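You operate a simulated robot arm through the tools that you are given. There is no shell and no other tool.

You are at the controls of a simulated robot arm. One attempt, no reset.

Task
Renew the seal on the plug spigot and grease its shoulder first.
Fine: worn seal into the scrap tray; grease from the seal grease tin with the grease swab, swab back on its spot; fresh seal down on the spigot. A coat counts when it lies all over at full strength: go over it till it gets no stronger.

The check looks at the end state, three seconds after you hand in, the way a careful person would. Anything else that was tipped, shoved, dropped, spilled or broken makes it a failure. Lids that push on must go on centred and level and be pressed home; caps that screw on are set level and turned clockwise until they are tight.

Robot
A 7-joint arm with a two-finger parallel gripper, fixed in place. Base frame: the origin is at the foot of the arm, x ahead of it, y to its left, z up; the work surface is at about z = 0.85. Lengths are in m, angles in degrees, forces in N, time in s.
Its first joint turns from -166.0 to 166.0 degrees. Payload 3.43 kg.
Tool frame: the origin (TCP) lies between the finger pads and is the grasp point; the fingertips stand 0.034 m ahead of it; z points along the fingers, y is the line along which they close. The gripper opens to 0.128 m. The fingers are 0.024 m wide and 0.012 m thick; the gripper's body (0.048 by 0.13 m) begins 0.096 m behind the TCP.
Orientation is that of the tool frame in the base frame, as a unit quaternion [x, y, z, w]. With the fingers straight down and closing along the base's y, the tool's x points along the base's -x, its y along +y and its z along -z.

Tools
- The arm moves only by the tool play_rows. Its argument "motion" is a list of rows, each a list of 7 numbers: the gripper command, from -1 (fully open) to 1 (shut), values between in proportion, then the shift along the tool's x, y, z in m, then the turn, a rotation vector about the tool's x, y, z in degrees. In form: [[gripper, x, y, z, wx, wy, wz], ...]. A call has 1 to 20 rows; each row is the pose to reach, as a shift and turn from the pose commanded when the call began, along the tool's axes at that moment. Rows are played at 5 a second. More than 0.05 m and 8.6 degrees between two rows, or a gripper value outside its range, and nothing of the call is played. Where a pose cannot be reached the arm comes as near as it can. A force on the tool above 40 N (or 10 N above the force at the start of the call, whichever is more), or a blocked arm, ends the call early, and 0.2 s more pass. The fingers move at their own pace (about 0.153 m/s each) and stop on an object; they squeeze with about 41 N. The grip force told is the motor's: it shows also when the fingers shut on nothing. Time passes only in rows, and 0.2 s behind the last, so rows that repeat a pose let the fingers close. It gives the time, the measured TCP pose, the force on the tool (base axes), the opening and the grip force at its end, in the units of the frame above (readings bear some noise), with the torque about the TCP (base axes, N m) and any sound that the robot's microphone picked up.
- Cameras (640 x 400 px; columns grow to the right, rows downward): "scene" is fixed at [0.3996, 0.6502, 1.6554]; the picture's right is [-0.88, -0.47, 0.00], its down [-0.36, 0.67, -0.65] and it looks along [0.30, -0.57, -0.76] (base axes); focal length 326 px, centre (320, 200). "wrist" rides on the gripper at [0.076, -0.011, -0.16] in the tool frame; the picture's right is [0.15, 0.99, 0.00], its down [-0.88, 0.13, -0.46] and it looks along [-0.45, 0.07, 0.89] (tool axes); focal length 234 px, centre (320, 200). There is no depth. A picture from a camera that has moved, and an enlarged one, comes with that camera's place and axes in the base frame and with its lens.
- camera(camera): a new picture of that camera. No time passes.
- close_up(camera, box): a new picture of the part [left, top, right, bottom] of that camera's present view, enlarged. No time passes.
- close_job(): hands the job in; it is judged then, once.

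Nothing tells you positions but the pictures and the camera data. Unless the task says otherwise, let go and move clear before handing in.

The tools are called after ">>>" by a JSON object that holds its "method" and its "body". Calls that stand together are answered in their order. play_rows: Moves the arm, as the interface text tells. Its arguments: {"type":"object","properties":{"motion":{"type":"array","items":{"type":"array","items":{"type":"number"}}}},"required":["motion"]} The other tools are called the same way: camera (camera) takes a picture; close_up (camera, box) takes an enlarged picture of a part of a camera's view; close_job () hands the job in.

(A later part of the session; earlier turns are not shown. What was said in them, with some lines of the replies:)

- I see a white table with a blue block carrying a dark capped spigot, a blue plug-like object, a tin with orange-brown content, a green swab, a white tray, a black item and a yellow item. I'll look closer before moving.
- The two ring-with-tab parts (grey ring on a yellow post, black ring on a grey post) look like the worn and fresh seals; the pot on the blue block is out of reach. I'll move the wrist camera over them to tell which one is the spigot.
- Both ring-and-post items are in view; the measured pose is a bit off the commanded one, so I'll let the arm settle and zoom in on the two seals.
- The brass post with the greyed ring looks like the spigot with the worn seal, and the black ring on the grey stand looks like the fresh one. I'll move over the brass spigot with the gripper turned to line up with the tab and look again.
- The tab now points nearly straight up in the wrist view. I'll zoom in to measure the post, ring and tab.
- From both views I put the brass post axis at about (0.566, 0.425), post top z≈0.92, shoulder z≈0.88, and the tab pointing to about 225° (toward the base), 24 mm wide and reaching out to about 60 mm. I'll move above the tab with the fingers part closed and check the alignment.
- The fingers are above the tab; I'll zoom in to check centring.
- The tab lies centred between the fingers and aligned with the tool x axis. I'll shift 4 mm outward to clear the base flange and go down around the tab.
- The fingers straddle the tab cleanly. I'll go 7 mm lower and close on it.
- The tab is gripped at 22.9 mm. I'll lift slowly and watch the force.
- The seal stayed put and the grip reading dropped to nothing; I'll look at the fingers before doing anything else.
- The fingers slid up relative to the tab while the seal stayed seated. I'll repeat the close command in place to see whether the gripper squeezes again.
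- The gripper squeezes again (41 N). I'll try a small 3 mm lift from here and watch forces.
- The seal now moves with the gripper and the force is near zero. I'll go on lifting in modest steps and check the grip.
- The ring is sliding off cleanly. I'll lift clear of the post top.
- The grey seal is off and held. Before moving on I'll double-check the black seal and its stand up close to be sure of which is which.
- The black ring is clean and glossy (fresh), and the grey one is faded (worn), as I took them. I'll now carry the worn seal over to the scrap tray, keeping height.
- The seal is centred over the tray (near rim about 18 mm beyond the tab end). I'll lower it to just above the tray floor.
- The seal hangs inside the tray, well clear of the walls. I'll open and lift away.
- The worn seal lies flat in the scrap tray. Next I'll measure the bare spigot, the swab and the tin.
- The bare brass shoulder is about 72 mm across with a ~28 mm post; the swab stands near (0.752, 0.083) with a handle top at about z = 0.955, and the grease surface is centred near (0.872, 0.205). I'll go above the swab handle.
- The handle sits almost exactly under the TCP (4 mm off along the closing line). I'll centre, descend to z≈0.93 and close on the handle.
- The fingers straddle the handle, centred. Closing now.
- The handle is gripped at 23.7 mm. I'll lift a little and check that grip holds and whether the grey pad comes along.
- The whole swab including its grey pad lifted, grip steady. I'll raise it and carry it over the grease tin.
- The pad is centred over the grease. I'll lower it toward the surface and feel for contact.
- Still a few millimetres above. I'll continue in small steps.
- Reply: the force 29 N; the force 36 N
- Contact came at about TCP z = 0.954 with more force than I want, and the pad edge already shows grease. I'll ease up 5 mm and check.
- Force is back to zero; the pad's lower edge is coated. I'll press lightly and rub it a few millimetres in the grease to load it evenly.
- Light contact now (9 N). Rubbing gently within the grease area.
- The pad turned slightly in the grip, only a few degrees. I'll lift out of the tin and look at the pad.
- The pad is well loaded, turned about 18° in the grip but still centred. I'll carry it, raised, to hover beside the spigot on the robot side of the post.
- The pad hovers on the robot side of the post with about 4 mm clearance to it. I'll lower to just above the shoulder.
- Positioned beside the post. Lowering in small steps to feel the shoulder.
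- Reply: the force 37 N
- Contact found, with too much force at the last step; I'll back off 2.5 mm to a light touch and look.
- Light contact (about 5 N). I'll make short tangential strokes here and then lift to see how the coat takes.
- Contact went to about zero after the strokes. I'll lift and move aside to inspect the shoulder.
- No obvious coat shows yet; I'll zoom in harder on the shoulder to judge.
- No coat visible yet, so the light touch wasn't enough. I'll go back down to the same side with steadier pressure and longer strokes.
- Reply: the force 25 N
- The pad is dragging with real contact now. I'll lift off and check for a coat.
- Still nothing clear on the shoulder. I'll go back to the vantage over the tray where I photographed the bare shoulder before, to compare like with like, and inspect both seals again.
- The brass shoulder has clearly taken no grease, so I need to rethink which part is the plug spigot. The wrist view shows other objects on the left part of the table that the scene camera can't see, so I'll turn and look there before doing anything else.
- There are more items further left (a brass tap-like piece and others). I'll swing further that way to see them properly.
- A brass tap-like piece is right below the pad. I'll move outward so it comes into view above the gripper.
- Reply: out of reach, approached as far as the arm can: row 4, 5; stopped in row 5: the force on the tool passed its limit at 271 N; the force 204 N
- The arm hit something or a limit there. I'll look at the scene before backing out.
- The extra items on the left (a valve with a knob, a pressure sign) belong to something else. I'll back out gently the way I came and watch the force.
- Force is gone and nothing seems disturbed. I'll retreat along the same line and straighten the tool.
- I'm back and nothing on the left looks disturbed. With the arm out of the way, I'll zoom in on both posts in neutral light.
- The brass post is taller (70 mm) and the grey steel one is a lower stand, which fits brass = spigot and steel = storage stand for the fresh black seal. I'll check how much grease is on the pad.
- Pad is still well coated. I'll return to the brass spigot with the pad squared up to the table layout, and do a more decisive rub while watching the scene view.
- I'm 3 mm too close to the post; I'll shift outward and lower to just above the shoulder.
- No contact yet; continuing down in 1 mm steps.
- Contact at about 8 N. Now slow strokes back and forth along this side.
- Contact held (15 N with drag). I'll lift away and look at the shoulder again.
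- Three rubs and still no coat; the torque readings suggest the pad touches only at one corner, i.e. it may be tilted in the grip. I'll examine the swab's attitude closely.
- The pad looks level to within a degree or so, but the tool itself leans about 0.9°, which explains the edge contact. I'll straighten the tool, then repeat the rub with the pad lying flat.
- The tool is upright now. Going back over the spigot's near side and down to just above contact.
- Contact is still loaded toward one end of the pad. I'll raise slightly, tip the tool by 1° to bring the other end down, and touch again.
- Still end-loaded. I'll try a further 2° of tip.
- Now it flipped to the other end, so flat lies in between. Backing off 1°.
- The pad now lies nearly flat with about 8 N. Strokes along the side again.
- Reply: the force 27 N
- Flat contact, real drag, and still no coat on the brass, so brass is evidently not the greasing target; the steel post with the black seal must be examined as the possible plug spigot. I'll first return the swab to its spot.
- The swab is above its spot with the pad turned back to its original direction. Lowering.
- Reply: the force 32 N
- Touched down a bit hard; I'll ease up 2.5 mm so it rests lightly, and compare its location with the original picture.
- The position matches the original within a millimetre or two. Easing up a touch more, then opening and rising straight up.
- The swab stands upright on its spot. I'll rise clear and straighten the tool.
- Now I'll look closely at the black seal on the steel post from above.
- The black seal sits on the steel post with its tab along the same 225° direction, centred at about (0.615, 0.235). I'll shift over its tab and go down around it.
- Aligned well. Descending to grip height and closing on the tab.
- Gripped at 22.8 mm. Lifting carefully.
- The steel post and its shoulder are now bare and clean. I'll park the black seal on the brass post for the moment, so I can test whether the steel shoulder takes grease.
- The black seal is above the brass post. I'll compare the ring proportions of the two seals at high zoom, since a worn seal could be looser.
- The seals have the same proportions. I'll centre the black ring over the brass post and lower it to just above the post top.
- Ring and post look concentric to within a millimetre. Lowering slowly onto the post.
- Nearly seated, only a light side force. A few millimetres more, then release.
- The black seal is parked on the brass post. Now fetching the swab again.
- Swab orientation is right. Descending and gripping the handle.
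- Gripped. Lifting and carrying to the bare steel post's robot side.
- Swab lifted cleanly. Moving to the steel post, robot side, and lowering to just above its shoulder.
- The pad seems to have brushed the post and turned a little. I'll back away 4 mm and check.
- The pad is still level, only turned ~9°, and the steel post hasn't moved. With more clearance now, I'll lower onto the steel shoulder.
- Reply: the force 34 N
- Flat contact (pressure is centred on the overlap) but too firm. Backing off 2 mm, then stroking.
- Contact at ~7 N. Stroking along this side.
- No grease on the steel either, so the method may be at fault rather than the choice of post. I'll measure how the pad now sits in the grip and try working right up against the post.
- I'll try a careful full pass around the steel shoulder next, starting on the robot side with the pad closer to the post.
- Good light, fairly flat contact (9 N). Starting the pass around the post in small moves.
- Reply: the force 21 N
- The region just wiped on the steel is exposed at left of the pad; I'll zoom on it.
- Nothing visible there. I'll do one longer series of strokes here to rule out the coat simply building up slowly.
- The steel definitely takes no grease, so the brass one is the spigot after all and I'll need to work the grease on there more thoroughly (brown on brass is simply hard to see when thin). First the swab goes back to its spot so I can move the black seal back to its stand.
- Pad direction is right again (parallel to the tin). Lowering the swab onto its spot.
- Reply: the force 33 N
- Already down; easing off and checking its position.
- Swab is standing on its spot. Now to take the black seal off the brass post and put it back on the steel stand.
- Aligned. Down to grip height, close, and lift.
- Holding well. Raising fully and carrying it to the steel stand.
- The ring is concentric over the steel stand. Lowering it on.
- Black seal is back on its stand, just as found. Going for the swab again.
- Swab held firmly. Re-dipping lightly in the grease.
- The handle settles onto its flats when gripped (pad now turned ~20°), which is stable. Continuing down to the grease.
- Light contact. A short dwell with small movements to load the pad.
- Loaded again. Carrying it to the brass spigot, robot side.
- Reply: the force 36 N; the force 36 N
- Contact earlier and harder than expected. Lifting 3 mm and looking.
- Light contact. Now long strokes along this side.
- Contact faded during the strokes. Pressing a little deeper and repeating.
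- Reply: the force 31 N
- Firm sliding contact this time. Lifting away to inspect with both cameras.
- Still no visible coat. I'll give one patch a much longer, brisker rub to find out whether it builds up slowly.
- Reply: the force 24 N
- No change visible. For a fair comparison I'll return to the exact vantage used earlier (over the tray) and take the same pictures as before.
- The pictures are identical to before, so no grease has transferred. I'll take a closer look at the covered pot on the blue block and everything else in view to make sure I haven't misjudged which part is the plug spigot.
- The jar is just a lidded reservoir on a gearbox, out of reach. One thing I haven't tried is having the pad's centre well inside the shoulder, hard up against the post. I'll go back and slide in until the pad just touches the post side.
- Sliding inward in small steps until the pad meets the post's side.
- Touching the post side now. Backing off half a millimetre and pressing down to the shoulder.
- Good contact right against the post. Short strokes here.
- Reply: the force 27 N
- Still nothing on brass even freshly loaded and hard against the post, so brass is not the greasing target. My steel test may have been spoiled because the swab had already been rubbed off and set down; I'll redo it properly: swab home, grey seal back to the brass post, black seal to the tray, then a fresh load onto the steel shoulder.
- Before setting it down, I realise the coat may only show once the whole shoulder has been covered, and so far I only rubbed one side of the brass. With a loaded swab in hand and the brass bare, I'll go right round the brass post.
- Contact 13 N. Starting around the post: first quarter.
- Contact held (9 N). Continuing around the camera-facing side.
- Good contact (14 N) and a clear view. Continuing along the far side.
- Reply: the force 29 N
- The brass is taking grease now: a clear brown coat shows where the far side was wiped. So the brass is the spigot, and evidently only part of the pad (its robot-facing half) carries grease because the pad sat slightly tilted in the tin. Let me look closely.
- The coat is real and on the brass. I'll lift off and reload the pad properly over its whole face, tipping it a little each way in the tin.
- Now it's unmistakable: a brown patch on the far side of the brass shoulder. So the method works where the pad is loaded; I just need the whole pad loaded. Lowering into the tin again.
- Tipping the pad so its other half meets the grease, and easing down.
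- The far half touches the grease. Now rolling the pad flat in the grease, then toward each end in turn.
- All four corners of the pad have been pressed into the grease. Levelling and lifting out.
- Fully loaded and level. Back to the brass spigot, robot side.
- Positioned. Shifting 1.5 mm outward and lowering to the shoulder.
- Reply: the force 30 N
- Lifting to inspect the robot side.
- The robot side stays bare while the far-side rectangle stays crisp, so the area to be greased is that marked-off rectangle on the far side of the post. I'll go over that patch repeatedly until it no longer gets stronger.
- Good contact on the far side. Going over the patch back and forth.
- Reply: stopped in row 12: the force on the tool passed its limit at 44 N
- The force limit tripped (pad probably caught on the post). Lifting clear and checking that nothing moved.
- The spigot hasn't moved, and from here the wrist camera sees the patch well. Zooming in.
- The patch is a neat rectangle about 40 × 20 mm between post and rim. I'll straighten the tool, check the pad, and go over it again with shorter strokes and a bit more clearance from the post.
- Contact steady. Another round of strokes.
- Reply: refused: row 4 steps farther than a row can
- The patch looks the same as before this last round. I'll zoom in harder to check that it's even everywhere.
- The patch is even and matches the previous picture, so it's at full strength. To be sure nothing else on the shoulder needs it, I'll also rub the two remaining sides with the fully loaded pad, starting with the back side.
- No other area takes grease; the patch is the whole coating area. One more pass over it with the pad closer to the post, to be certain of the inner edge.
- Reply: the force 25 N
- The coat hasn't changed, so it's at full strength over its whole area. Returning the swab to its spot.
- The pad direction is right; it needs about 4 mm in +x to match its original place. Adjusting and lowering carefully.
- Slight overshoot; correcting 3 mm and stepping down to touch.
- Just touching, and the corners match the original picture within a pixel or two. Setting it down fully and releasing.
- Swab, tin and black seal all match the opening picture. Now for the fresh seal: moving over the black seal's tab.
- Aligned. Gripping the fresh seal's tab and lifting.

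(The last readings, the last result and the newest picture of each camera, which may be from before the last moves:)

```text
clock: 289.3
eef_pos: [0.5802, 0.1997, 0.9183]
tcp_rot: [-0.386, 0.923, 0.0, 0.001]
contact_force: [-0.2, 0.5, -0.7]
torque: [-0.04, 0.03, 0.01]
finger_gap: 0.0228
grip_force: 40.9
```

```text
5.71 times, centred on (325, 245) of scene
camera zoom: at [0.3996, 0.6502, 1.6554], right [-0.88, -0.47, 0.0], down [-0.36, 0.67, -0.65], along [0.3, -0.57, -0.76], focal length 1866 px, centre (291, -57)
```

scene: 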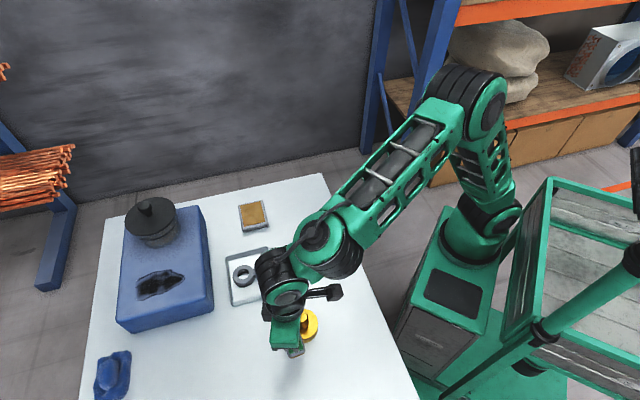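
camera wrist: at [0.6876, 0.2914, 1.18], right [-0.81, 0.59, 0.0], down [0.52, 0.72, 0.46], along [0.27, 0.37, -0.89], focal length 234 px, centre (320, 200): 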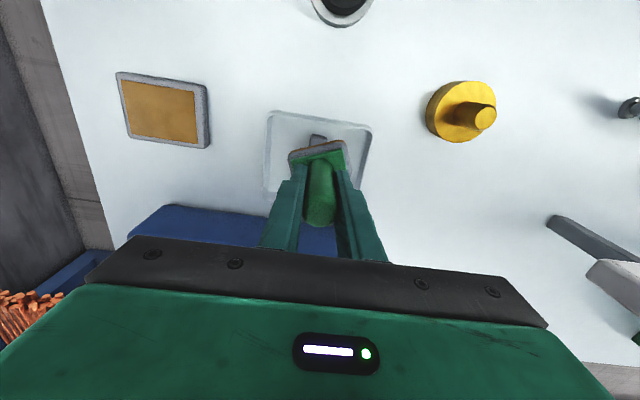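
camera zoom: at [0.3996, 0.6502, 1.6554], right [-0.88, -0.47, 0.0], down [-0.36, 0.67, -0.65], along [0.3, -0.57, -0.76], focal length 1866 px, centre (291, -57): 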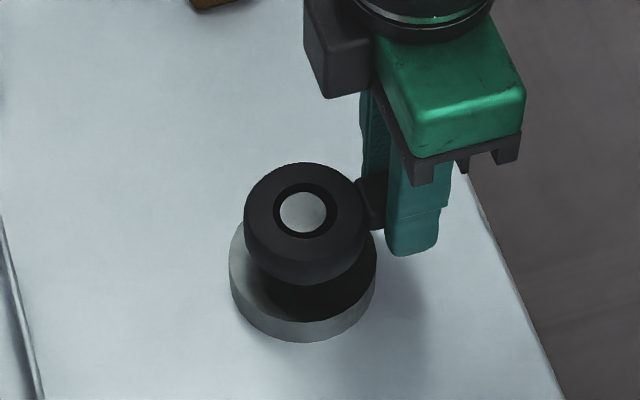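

Holding well. Lifting clear and carrying it over the greased spigot.

>>> {"method": "play_rows", "body": {"motion": [[1, 0, 0, -0.02, 0, 0, 0], [1, 0, 0, -0.045, 0, 0, 0], [1, 0, 0, -0.07, 0, 0, 0], [1, -0.005, 0.008, -0.085, 0, 0, 0], [1, -0.02, 0.034, -0.085, 0, 0, 0], [1, -0.04, 0.068, -0.085, 0, 0, 0], [1, -0.06, 0.102, -0.085, 0, 0, 0], [1, -0.08, 0.136, -0.085, 0, 0, 0], [1, -0.095, 0.161, -0.085, 0, 0, 0], [1, -0.1006, 0.1697, -0.085, 0, 0, 0], [1, -0.1006, 0.1697, -0.085, 0, 0, 0], [1, -0.1006, 0.1697, -0.085, 0, 0, 0]]}}

>>> {"method": "close_up", "body": {"camera": "scene", "box": [285, 280, 335, 325]}}

>>> {"method": "close_up", "body": {"camera": "scene", "box": [270, 280, 340, 345]}}

```text
clock: 291.9
eef_pos: [0.5316, 0.3905, 1.002]
tcp_rot: [-0.385, 0.923, -0.001, 0.001]
contact_force: [-0.6, -0.1, -0.6]
torque: [0.0, -0.01, -0.02]
finger_gap: 0.0229
grip_force: 41.1
```

```text
8.89 times, centred on (310, 302) of scene
camera zoom: at [0.3996, 0.6502, 1.6554], right [-0.88, -0.47, 0.0], down [-0.36, 0.67, -0.65], along [0.3, -0.57, -0.76], focal length 2902 px, centre (409, -711)
```

zoom: 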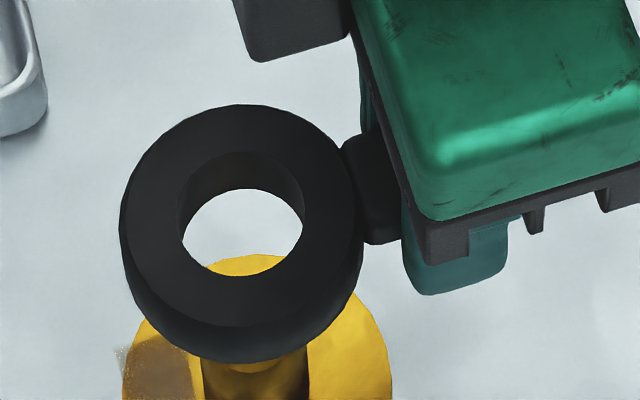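

```text
6.15 times, centred on (305, 312) of scene
camera zoom: at [0.3996, 0.6502, 1.6554], right [-0.88, -0.47, 0.0], down [-0.36, 0.67, -0.65], along [0.3, -0.57, -0.76], focal length 2009 px, centre (412, -492)
```

zoom: 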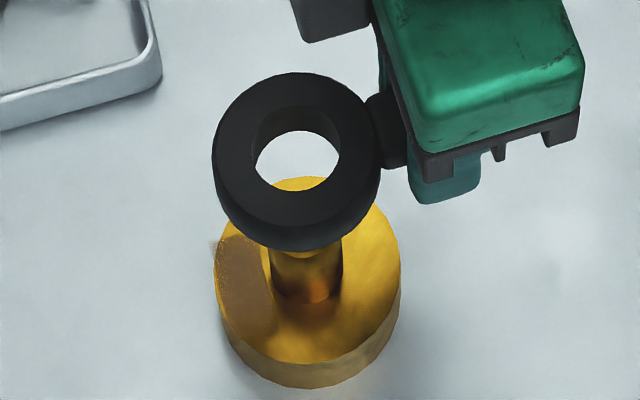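

Ring is about a millimetre too far out along the tab axis; correcting and lowering to just above the post.

>>> {"method": "play_rows", "body": {"motion": [[1, 0.0009, 0, 0.01, 0, 0, 0], [1, 0.0009, 0, 0.025, 0, 0, 0], [1, 0.0009, 0, 0.04, 0, 0, 0], [1, 0.0009, 0, 0.046, 0, 0, 0], [1, 0.0009, 0, 0.046, 0, 0, 0]]}}

>>> {"method": "close_up", "body": {"camera": "scene", "box": [285, 290, 335, 335]}}

```text
clock: 293.1
eef_pos: [0.5296, 0.3902, 0.9558]
tcp_rot: [-0.386, 0.923, 0.0, 0.002]
contact_force: [0.5, 0.1, 0.7]
torque: [-0.01, 0.06, 0.02]
finger_gap: 0.0227
grip_force: 40.9
```

```text
8.89 times, centred on (310, 312) of scene
camera zoom: at [0.3996, 0.6502, 1.6554], right [-0.88, -0.47, 0.0], down [-0.36, 0.67, -0.65], along [0.3, -0.57, -0.76], focal length 2902 px, centre (409, -800)
```

zoom: 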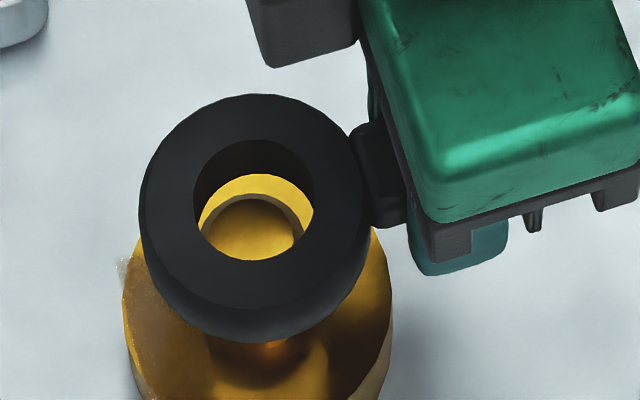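

>>> {"method": "play_rows", "body": {"motion": [[1, -0.001, -0.0003, 0, 0, 0, 0], [1, -0.001, -0.0003, 0.005, 0, 0, 0], [1, -0.001, -0.0003, 0.01, 0, 0, 0], [1, -0.001, -0.0003, 0.015, 0, 0, 0], [1, -0.001, -0.0003, 0.02, 0, 0, 0], [1, -0.001, -0.0003, 0.02, 0, 0, 0]]}}

>>> {"method": "close_up", "body": {"camera": "scene", "box": [285, 290, 335, 335]}}

```text
clock: 294.5
eef_pos: [0.5312, 0.3916, 0.9365]
tcp_rot: [-0.386, 0.923, 0.0, 0.001]
contact_force: [-0.2, 0.2, 0.8]
torque: [0.0, 0.01, 0.01]
finger_gap: 0.0228
grip_force: 41.2
```

```text
8.89 times, centred on (310, 312) of scene
camera zoom: at [0.3996, 0.6502, 1.6554], right [-0.88, -0.47, 0.0], down [-0.36, 0.67, -0.65], along [0.3, -0.57, -0.76], focal length 2902 px, centre (409, -800)
```

zoom: 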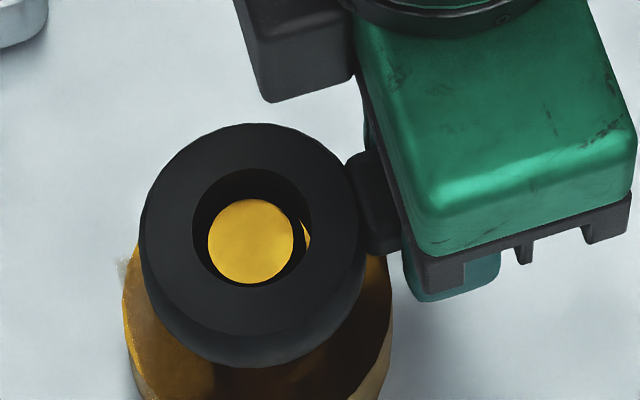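

The post is passing through the ring without touching. Continuing down to the shoulder.

>>> {"method": "play_rows", "body": {"motion": [[1, 0, 0, 0.005, 0, 0, 0], [1, 0, 0, 0.01, 0, 0, 0], [1, 0, 0, 0.015, 0, 0, 0], [1, 0, 0, 0.02, 0, 0, 0], [1, 0, 0, 0.024, 0, 0, 0], [1, 0, 0, 0.024, 0, 0, 0]]}}

>>> {"method": "close_up", "body": {"camera": "scene", "box": [285, 290, 335, 335]}}

```text
clock: 295.9
eef_pos: [0.5311, 0.3901, 0.913]
tcp_rot: [-0.386, 0.922, -0.001, 0.002]
contact_force: [-0.8, 0.6, -1.1]
torque: [0.02, 0.05, 0.01]
finger_gap: 0.0227
grip_force: 41.1
```

```text
8.89 times, centred on (310, 312) of scene
camera zoom: at [0.3996, 0.6502, 1.6554], right [-0.88, -0.47, 0.0], down [-0.36, 0.67, -0.65], along [0.3, -0.57, -0.76], focal length 2902 px, centre (409, -800)
```

zoom: 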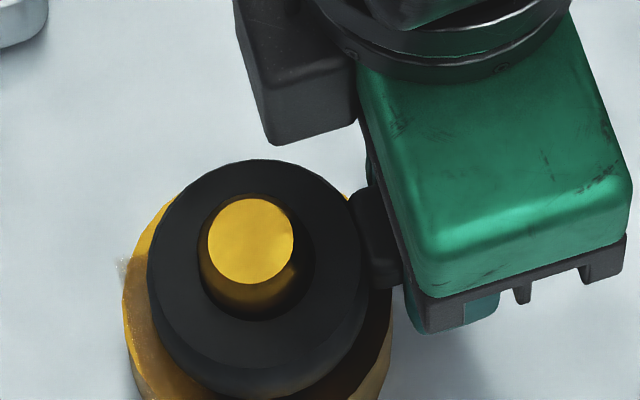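

Centred with no side force. Lowering in small steps until it seats.

>>> {"method": "play_rows", "body": {"motion": [[1, 0, 0, 0.0015, 0, 0, 0], [1, 0, 0, 0.003, 0, 0, 0], [1, 0, 0, 0.003, 0, 0, 0]]}}

```text
clock: 296.7
eef_pos: [0.5306, 0.391, 0.9096]
tcp_rot: [-0.385, 0.923, 0.0, 0.001]
contact_force: [0.3, 0.3, -0.6]
torque: [-0.05, 0.0, -0.02]
finger_gap: 0.023
grip_force: 40.9
```

>>> {"method": "play_rows", "body": {"motion": [[1, 0, 0, 0.001, 0, 0, 0], [1, 0, 0, 0.0015, 0, 0, 0], [1, 0, 0, 0.0015, 0, 0, 0]]}}

```text
clock: 297.5
eef_pos: [0.5309, 0.3905, 0.9084]
tcp_rot: [-0.386, 0.923, -0.001, 0.002]
contact_force: [0.5, 0.4, -0.7]
torque: [-0.03, -0.01, 0.02]
finger_gap: 0.0227
grip_force: 40.7
```

>>> {"method": "play_rows", "body": {"motion": [[1, 0, 0, 0.001, 0, 0, 0], [1, 0, 0, 0.0015, 0, 0, 0], [1, 0, 0, 0.0015, 0, 0, 0]]}}

```text
clock: 298.3
eef_pos: [0.5306, 0.3903, 0.9075]
tcp_rot: [-0.386, 0.923, 0.0, 0.003]
contact_force: [-1.4, -3.5, 19.3]
torque: [0.36, -0.24, -0.06]
finger_gap: 0.0228
grip_force: 41.1
```

Seated on the shoulder (firm upward force). Easing off, releasing and rising.

>>> {"method": "play_rows", "body": {"motion": [[1, 0, 0, -0.001, 0, 0, 0], [0.7, 0, 0, -0.001, 0, 0, 0], [0.4, 0, 0, -0.001, 0, 0, 0], [0.1, 0, 0, -0.001, 0, 0, 0], [0, 0, 0, -0.001, 0, 0, 0], [0, 0, 0, -0.01, 0, 0, 0], [0, 0, 0, -0.04, 0, 0, 0], [0, 0, 0, -0.08, 0, 0, 0], [0, 0, 0, -0.12, 0, 0, 0]]}}

>>> {"method": "close_up", "body": {"camera": "scene", "box": [275, 290, 335, 345]}}

>>> {"method": "camera", "body": {"camera": "wrist"}}

```text
clock: 300.3
eef_pos: [0.5308, 0.3912, 1.0266]
tcp_rot: [-0.386, 0.922, -0.001, 0.0]
contact_force: [0.7, 0.2, -0.1]
torque: [-0.01, 0.01, 0.03]
finger_gap: 0.0642
grip_force: 0.0
```

```text
7.27 times, centred on (305, 318) of scene
camera zoom: at [0.3996, 0.6502, 1.6554], right [-0.88, -0.47, 0.0], down [-0.36, 0.67, -0.65], along [0.3, -0.57, -0.76], focal length 2374 px, centre (429, -654)
```

zoom: 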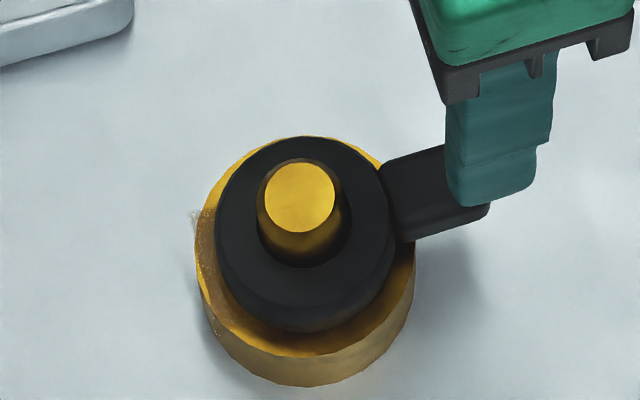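

```text
taken
camera wrist: at [0.4862, 0.3295, 1.1855], right [-0.81, 0.59, 0.0], down [0.52, 0.72, 0.46], along [0.27, 0.37, -0.89], focal length 234 px, centre (320, 200)
```

wrist: 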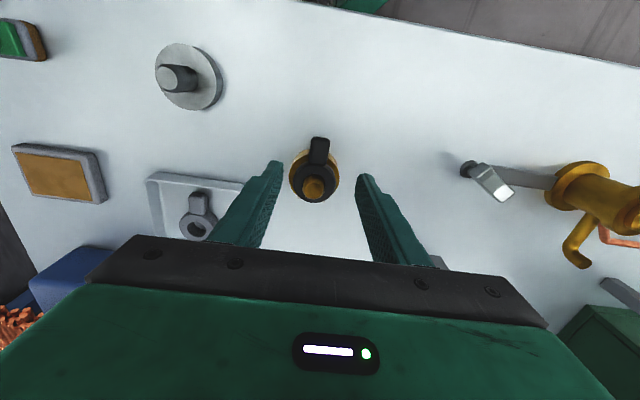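

The fresh seal sits level and centred on the greased brass spigot, with a bit of grease showing at its edge. I'll rise clear and make a last check of everything.

>>> {"method": "play_rows", "body": {"motion": [[0, 0, 0, -0.03, 0, 0, 0], [0, 0, -0.02, -0.06, 0, 0, 0], [0, 0, -0.05, -0.09, 0, 0, 0], [0, 0, -0.09, -0.11, 0, 0, 0], [0, -0.03, -0.13, -0.12, 0, 0, 0], [0, -0.05, -0.16, -0.12, 0, 0, 0], [0, -0.07, -0.2, -0.12, 0, 0, 0], [0, -0.07, -0.23, -0.12, 0, 0, 0], [0, -0.07, -0.23, -0.12, 0, 0, 0]]}}

>>> {"method": "camera", "body": {"camera": "scene"}}

>>> {"method": "close_up", "body": {"camera": "scene", "box": [220, 230, 350, 350]}}

>>> {"method": "close_up", "body": {"camera": "scene", "box": [220, 170, 350, 260]}}

>>> {"method": "camera", "body": {"camera": "wrist"}}

```text
refused: row 5 steps farther than a row can; nothing moved
```

```text
taken
```

scene: 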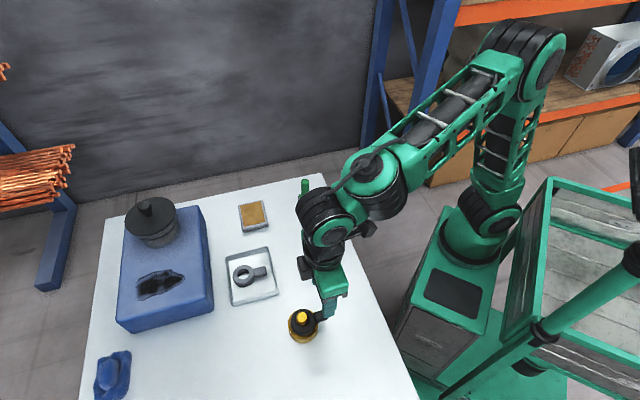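

```text
3.33 times, centred on (285, 290) of scene
camera zoom: at [0.3996, 0.6502, 1.6554], right [-0.88, -0.47, 0.0], down [-0.36, 0.67, -0.65], along [0.3, -0.57, -0.76], focal length 1088 px, centre (437, -100)
```

zoom: 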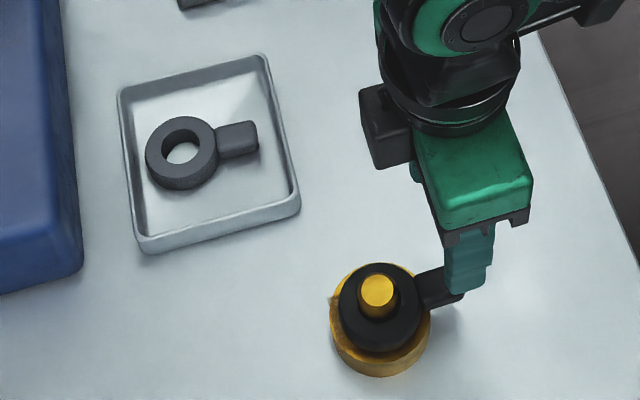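

```text
4.44 times, centred on (285, 215) of scene
camera zoom: at [0.3996, 0.6502, 1.6554], right [-0.88, -0.47, 0.0], down [-0.36, 0.67, -0.65], along [0.3, -0.57, -0.76], focal length 1451 px, centre (476, 133)
```

zoom: 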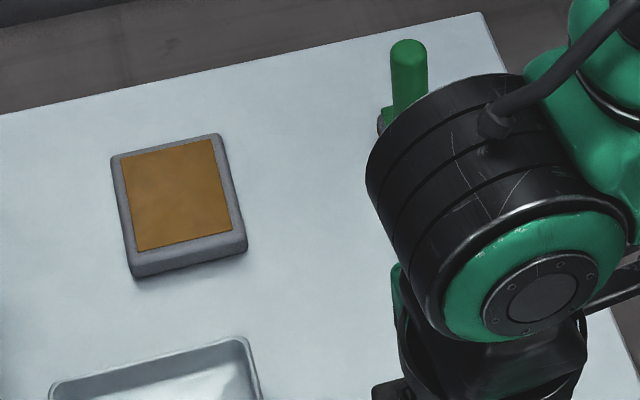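

```text
taken
camera wrist: at [0.4862, 0.3295, 1.1855], right [-0.81, 0.59, 0.0], down [0.52, 0.72, 0.46], along [0.27, 0.37, -0.89], focal length 234 px, centre (320, 200)
```

wrist: 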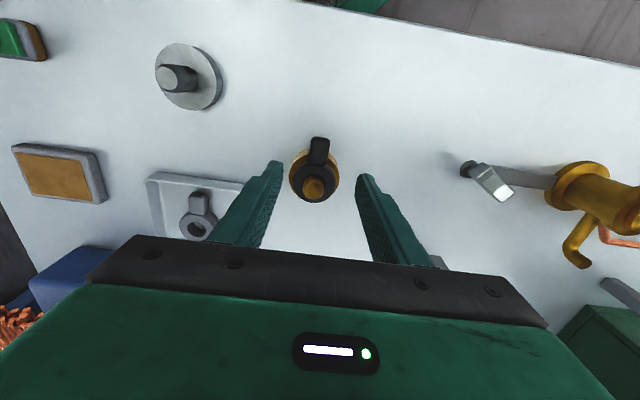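

The move was refused for too long a step, so I'll retreat in smaller ones and then look everything over.

>>> {"method": "play_rows", "body": {"motion": [[0, 0, 0, -0.03, 0, 0, 0], [0, 0, -0.02, -0.06, 0, 0, 0], [0, 0, -0.05, -0.085, 0, 0, 0], [0, 0, -0.085, -0.1, 0, 0, 0], [0, -0.01, -0.12, -0.105, 0, 0, 0], [0, -0.02, -0.155, -0.105, 0, 0, 0], [0, -0.03, -0.19, -0.105, 0, 0, 0], [0, -0.04, -0.225, -0.105, 0, 0, 0], [0, -0.04, -0.225, -0.105, 0, 0, 0]]}}

>>> {"method": "close_up", "body": {"camera": "scene", "box": [270, 290, 340, 350]}}

>>> {"method": "camera", "body": {"camera": "scene"}}

>>> {"method": "camera", "body": {"camera": "wrist"}}

```text
clock: 302.3
eef_pos: [0.7195, 0.2606, 1.1323]
tcp_rot: [-0.386, 0.923, -0.001, 0.001]
contact_force: [-0.5, 0.3, 1.0]
torque: [0.0, 0.0, 0.0]
finger_gap: 0.0639
grip_force: 0.1
```

```text
6.67 times, centred on (305, 320) of scene
camera zoom: at [0.3996, 0.6502, 1.6554], right [-0.88, -0.47, 0.0], down [-0.36, 0.67, -0.65], along [0.3, -0.57, -0.76], focal length 2176 px, centre (420, -600)
```

zoom: 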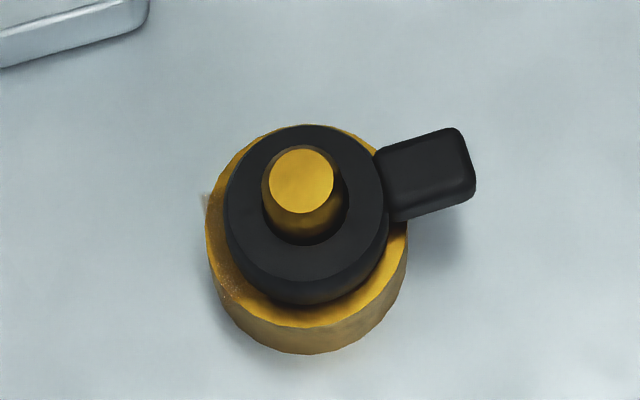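

```text
taken
```

scene: 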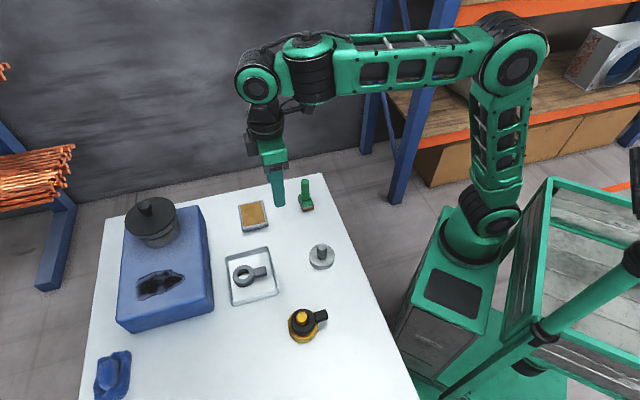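

```text
taken
camera wrist: at [0.6744, 0.1988, 1.2914], right [-0.81, 0.59, 0.0], down [0.52, 0.72, 0.46], along [0.27, 0.37, -0.89], focal length 234 px, centre (320, 200)
```

wrist: 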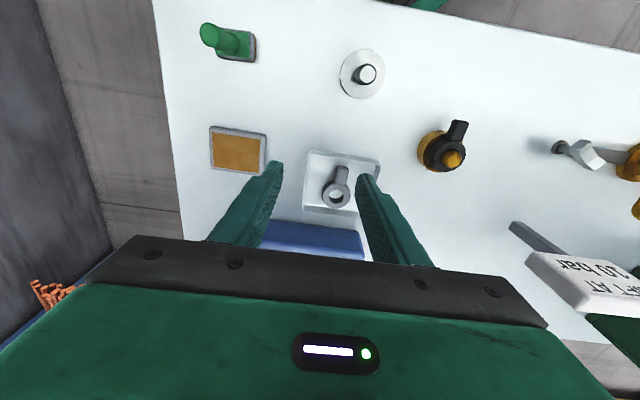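

Everything is in place: the worn seal lies in the scrap tray, the swab stands on its spot, the fresh seal sits down level on the greased spigot, and the tin and the other items are undisturbed. The arm is clear, so I'm handing in.

>>> {"method": "close_job", "body": {}}

```text
The job is handed in.
```

The job is handed in: the brass plug spigot has its fresh seal on a greased shoulder. I can't confirm the result beyond what the pictures and force readings showed.

- **Worn seal:** the grey seal is off the brass spigot and lying flat in the scrap tray.
- **Grease:** only one rectangle of the shoulder takes grease, about 40 × 20 mm on the side away from the robot. I went over it until repeated passes no longer changed how it looked. I also rubbed the other sides, and no grease showed there.
- **Swab:** it is back on its spot, within about 2 mm of where it started. Its pad is still brown with grease.
- **Fresh seal:** the black seal went on centred and touched down firmly on the shoulder before I let go. It looks level.

**Possible concerns:**
- **Force spike:** while looking over the left side of the table, the arm hit a force of about 270 N near the valve there. I backed out, and later pictures show nothing moved.
- **Trial and error:** I was unsure at first which post was the spigot. I put the black seal on the brass post for a while and returned it to its stand. With it off, I also rubbed the bare steel stand with the swab, and no grease shows there.
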